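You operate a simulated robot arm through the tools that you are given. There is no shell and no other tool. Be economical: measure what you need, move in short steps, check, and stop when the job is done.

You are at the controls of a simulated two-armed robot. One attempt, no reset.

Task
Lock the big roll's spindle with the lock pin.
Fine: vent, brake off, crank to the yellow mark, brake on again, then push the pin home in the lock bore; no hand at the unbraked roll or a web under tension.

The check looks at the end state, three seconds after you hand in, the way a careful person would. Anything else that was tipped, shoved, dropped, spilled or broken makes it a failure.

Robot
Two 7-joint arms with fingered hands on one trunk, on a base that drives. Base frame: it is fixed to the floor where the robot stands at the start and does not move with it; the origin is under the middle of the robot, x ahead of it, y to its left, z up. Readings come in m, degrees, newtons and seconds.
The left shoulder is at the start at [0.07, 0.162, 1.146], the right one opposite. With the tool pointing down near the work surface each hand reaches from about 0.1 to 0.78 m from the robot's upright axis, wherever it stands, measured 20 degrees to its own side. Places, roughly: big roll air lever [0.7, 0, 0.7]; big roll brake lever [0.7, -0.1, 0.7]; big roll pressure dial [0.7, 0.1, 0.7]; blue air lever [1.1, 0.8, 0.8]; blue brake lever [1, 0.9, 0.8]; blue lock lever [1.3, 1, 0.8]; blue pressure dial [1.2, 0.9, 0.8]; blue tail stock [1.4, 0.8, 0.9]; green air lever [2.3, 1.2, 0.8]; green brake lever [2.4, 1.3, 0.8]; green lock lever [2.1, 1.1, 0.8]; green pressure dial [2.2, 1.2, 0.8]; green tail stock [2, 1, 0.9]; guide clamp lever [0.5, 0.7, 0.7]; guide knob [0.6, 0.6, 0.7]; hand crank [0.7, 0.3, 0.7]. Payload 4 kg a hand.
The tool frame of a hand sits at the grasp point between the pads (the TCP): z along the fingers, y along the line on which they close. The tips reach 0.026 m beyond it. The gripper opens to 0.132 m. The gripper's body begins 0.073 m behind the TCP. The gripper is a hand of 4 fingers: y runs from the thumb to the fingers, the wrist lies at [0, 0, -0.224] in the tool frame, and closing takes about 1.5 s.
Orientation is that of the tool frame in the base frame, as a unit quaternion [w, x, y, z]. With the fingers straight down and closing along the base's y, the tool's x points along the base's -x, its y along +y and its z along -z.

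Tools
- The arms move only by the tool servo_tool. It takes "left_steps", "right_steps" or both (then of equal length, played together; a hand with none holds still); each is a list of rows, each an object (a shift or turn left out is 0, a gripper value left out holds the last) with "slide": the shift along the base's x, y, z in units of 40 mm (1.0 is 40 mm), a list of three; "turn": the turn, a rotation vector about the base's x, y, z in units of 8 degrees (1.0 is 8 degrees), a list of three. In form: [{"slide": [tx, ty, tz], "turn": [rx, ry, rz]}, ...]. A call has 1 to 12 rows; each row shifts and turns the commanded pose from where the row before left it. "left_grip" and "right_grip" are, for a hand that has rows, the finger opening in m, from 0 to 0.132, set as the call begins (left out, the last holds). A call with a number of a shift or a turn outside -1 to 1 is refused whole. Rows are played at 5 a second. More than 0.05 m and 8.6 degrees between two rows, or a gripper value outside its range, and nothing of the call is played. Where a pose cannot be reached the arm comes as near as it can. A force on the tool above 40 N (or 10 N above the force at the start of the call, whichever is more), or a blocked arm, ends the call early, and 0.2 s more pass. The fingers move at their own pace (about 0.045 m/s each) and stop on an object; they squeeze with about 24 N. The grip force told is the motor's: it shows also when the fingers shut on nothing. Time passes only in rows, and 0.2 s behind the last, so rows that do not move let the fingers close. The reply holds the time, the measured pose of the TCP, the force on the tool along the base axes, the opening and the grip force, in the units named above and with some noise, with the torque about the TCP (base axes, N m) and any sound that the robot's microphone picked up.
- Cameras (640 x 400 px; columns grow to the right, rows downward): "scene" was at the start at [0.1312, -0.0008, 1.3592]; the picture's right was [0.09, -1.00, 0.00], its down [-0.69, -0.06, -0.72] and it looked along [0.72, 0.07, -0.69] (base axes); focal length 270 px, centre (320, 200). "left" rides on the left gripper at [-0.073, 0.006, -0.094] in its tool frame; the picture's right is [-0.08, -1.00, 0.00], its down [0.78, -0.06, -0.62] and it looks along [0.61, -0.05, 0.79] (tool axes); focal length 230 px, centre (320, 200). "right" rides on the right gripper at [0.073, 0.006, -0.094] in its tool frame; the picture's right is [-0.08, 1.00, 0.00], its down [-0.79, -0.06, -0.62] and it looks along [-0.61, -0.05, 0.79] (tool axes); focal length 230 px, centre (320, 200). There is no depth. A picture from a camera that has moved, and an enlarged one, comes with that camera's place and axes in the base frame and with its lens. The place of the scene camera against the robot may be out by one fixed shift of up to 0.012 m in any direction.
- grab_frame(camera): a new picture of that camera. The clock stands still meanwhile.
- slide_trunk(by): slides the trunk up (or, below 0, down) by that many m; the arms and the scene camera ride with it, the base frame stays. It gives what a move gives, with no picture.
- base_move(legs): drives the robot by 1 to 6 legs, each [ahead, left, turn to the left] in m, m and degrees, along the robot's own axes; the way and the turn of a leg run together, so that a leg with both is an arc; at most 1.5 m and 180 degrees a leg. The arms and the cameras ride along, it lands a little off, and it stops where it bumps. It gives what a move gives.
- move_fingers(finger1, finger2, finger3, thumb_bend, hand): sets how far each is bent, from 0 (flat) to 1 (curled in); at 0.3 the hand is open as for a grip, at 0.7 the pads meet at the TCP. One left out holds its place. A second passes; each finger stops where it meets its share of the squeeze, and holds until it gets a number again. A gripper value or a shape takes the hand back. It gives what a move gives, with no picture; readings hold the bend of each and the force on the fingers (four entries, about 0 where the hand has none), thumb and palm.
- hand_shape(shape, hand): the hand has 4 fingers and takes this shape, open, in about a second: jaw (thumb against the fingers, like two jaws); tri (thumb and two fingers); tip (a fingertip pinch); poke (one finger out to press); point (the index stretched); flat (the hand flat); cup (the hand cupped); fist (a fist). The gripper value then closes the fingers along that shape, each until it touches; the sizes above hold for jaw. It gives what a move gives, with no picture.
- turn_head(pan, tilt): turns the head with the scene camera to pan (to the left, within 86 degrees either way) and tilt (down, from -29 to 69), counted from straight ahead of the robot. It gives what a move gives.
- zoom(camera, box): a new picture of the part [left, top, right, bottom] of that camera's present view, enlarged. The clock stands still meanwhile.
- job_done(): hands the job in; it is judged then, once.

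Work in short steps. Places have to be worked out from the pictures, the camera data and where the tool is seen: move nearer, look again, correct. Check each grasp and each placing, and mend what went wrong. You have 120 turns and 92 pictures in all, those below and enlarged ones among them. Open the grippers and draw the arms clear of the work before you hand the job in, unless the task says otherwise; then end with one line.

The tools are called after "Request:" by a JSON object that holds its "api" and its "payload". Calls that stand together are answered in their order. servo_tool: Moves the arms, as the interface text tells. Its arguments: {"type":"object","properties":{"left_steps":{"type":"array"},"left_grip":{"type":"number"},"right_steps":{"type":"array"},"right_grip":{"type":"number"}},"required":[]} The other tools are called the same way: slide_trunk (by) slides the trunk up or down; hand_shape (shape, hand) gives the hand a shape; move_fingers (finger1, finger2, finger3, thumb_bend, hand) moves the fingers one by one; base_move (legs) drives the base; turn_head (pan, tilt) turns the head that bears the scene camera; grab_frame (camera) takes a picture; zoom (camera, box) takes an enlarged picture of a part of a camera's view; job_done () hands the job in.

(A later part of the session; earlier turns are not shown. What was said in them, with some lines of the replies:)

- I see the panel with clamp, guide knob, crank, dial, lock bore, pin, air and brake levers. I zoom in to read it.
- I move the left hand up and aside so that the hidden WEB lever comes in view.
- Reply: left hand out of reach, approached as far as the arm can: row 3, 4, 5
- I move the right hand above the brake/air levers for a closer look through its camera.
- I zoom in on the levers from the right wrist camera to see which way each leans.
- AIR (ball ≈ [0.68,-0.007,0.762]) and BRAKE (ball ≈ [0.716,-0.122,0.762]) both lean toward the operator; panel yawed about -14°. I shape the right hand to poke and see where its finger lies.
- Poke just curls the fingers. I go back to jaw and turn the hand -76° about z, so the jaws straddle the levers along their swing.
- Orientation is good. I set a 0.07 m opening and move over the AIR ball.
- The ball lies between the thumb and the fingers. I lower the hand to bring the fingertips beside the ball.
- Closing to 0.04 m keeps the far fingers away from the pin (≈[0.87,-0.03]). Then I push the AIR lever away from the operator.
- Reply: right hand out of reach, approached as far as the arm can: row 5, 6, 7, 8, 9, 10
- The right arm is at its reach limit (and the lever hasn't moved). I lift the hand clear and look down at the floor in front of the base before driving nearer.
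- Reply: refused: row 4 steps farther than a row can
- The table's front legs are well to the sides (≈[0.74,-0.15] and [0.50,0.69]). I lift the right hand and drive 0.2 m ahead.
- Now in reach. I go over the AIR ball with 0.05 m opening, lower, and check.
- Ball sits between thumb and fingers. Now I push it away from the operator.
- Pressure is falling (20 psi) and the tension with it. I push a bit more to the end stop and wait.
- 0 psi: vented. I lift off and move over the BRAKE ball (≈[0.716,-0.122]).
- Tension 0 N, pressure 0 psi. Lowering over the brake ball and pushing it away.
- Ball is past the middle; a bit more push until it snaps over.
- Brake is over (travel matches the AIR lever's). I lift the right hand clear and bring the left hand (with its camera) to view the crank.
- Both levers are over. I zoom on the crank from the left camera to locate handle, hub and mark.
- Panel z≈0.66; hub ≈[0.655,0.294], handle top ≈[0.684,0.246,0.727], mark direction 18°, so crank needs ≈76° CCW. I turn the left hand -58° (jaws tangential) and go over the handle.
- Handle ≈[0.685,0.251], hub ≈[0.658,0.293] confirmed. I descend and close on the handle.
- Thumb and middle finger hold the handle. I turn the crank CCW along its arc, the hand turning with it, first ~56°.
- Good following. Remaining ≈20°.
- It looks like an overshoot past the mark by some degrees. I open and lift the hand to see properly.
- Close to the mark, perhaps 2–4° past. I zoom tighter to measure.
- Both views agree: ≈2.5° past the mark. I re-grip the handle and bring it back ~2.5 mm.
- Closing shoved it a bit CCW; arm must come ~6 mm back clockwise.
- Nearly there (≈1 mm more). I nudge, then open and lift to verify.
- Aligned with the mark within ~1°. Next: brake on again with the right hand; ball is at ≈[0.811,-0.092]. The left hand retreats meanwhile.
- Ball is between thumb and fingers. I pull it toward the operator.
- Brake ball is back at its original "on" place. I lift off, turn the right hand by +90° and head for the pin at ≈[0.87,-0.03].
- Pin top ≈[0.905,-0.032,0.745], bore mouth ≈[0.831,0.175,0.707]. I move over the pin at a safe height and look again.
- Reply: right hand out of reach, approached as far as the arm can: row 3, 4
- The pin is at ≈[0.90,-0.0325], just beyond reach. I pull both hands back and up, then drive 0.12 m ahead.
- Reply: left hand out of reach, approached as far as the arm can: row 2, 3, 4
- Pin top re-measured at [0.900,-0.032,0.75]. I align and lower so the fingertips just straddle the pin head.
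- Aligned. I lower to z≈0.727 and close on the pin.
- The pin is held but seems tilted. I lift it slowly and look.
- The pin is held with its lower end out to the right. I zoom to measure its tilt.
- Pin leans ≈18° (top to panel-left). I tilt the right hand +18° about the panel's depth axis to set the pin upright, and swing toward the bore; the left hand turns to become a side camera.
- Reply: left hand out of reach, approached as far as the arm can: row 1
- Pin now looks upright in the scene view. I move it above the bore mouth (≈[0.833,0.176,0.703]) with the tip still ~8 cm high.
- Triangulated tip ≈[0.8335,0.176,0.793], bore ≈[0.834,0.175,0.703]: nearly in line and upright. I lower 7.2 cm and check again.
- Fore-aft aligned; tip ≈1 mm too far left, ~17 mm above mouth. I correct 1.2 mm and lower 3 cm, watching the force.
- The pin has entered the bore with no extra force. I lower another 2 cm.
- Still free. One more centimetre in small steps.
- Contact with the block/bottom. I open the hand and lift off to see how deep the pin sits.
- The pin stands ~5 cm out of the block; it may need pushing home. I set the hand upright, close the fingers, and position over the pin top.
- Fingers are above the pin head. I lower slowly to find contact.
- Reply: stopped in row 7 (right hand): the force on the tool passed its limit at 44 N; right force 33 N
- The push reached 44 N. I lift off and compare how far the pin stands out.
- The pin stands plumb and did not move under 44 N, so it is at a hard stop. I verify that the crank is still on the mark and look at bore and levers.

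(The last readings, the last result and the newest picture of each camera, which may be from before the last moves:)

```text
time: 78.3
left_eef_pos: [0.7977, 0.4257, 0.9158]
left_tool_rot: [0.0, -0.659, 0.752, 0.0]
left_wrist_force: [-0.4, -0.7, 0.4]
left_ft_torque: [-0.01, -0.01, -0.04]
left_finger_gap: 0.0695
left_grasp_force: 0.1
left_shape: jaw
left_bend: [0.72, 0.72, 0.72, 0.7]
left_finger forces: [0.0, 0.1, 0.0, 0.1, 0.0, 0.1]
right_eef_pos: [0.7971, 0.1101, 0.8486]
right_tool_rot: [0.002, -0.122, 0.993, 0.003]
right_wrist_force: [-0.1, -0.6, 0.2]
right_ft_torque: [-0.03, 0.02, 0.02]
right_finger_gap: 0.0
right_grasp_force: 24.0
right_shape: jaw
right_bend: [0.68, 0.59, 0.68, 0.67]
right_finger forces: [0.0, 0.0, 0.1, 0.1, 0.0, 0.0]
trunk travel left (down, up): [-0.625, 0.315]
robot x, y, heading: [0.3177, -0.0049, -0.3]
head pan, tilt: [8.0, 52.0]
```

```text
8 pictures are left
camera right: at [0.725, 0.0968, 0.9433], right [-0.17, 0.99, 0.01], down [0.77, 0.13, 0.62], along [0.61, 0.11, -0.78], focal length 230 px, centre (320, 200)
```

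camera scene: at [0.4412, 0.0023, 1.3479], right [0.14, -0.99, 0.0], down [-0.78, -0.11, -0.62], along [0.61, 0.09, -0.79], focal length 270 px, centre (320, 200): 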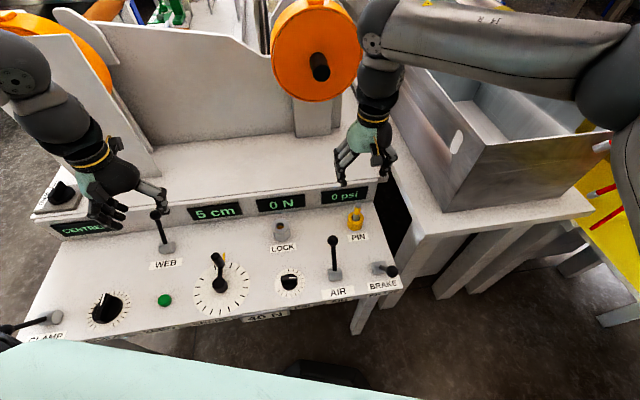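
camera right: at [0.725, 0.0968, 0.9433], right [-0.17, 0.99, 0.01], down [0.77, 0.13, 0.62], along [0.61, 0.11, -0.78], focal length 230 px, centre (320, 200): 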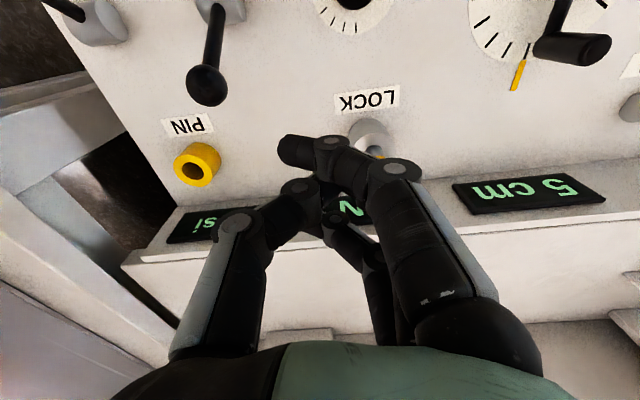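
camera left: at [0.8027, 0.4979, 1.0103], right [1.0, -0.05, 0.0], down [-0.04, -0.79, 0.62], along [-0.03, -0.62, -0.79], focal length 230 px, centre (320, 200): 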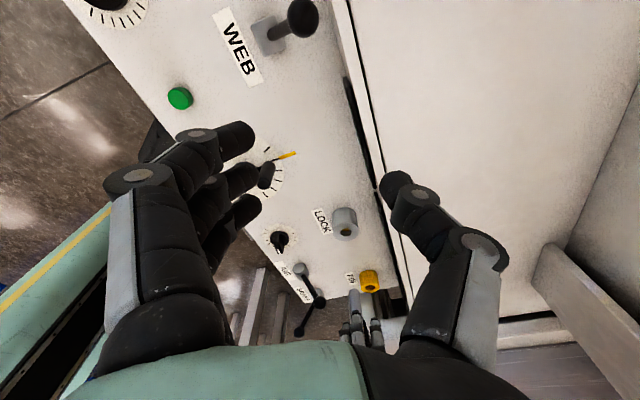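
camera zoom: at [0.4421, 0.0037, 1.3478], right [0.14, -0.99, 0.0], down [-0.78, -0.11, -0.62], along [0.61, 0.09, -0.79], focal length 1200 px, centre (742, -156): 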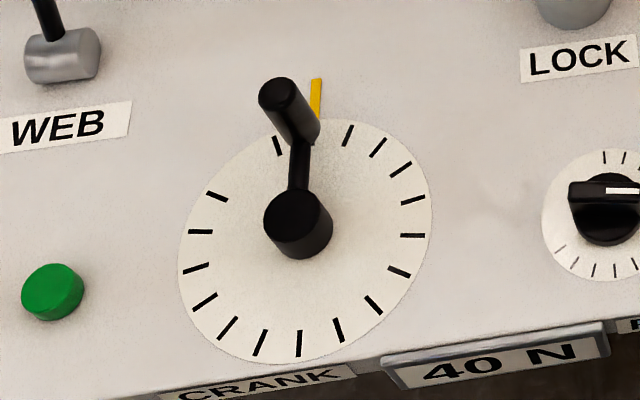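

Crank is on the mark (<1°), brake on, air vented, pin seated. I open the hands and draw both arms up and back.

Request:
{"api": "servo_tool", "payload": {"right_grip": 0.12, "left_grip": 0.12, "right_steps": [{"slide": [0, 0, 0.8]}, {"slide": [0, 0, 0.8]}, {"slide": [0, -0.3, 0.8]}, {"slide": [-0.8, -0.5, 0]}, {"slide": [-0.8, -0.5, 0]}, {"slide": [-0.8, -0.5, 0]}, {"slide": [-0.5, -0.5, 0]}, {}], "left_steps": [{"slide": [0, 0, 0.8]}, {"slide": [0, 0, 0.5]}, {"slide": [-0.5, 0, 0]}, {"slide": [-0.5, 0, 0]}, {"slide": [-0.5, 0, 0]}, {"slide": [-0.5, 0, 0]}, {"slide": [-0.5, 0, 0]}, {}]}}

Request:
{"api": "base_move", "payload": {"legs": [[-0.15, 0, 0]]}}

Request:
{"api": "grab_frame", "payload": {"camera": "scene"}}

```text
time: 80.2
left_eef_pos: [0.721, 0.402, 0.9571]
left_tool_rot: [0.0, -0.659, 0.752, -0.001]
left_wrist_force: [-0.2, 0.3, -0.2]
left_ft_torque: [-0.03, -0.01, 0.02]
left_finger_gap: 0.1197
left_grasp_force: 0.0
left_shape: jaw
left_bend: [0.47, 0.47, 0.47, 0.43]
left_finger forces: [0.0, 0.0, 0.0, 0.0, 0.0, 0.0]
left hand out of reach, approached as far as the arm can: row 5, 6, 7
right_eef_pos: [0.6819, 0.0218, 0.9434]
right_tool_rot: [0.002, -0.123, 0.992, 0.003]
right_wrist_force: [0.1, 0.7, 0.0]
right_ft_torque: [0.01, 0.01, 0.03]
right_finger_gap: 0.1199
right_grasp_force: 0.2
right_shape: jaw
right_bend: [0.47, 0.47, 0.47, 0.43]
right_finger forces: [0.0, 0.1, 0.0, 0.0, 0.0, 0.0]
trunk travel left (down, up): [-0.625, 0.315]
robot x, y, heading: [0.3178, 0.0004, 0.2]
head pan, tilt: [8.0, 52.0]
```

```text
time: 81.5
left_eef_pos: [0.5731, 0.4, 0.957]
left_tool_rot: [-0.001, -0.659, 0.752, 0.0]
left_wrist_force: [-0.1, -1.0, 0.5]
left_ft_torque: [0.0, 0.0, 0.01]
left_finger_gap: 0.1197
left_grasp_force: 0.0
left_shape: jaw
left_bend: [0.47, 0.47, 0.47, 0.43]
left_finger forces: [0.0, 0.0, 0.0, 0.0, 0.0, 0.1]
right_eef_pos: [0.5312, 0.0199, 0.9431]
right_tool_rot: [0.002, -0.121, 0.993, 0.003]
right_wrist_force: [0.0, 0.3, 0.0]
right_ft_torque: [-0.03, 0.01, 0.0]
right_finger_gap: 0.1197
right_grasp_force: 0.0
right_shape: jaw
right_bend: [0.47, 0.47, 0.47, 0.43]
right_finger forces: [0.1, 0.1, 0.1, 0.0, 0.0, 0.0]
trunk travel left (down, up): [-0.625, 0.315]
robot x, y, heading: [0.1675, -0.0009, 0.2]
head pan, tilt: [8.0, 52.0]
```

```text
7 pictures are left
camera scene: at [0.2924, 0.0022, 1.3478], right [0.14, -0.99, 0.0], down [-0.78, -0.11, -0.62], along [0.61, 0.09, -0.79], focal length 270 px, centre (320, 200)
```

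scene: 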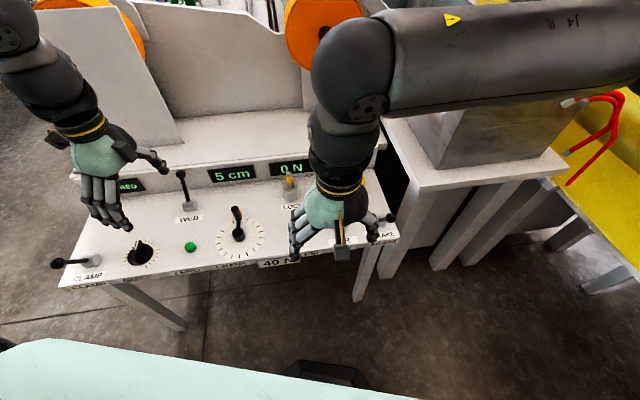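

The final view shows the pin in the lock bore, the crank on the mark, the brake on and 0 N tension, with the arms clear and nothing disturbed. I hand in.

Request:
{"api": "job_done", "payload": {}}

```text
The job is handed in.
```

The big roll's spindle should be locked: I vented it to 0 psi and 0 N, took the brake off, cranked to within about 1° of the yellow mark, and put the brake on again. The pin is in the lock bore at a firm stop (44 N didn't move it); it stands about 5 cm proud, and I could not see whether that is its full depth.
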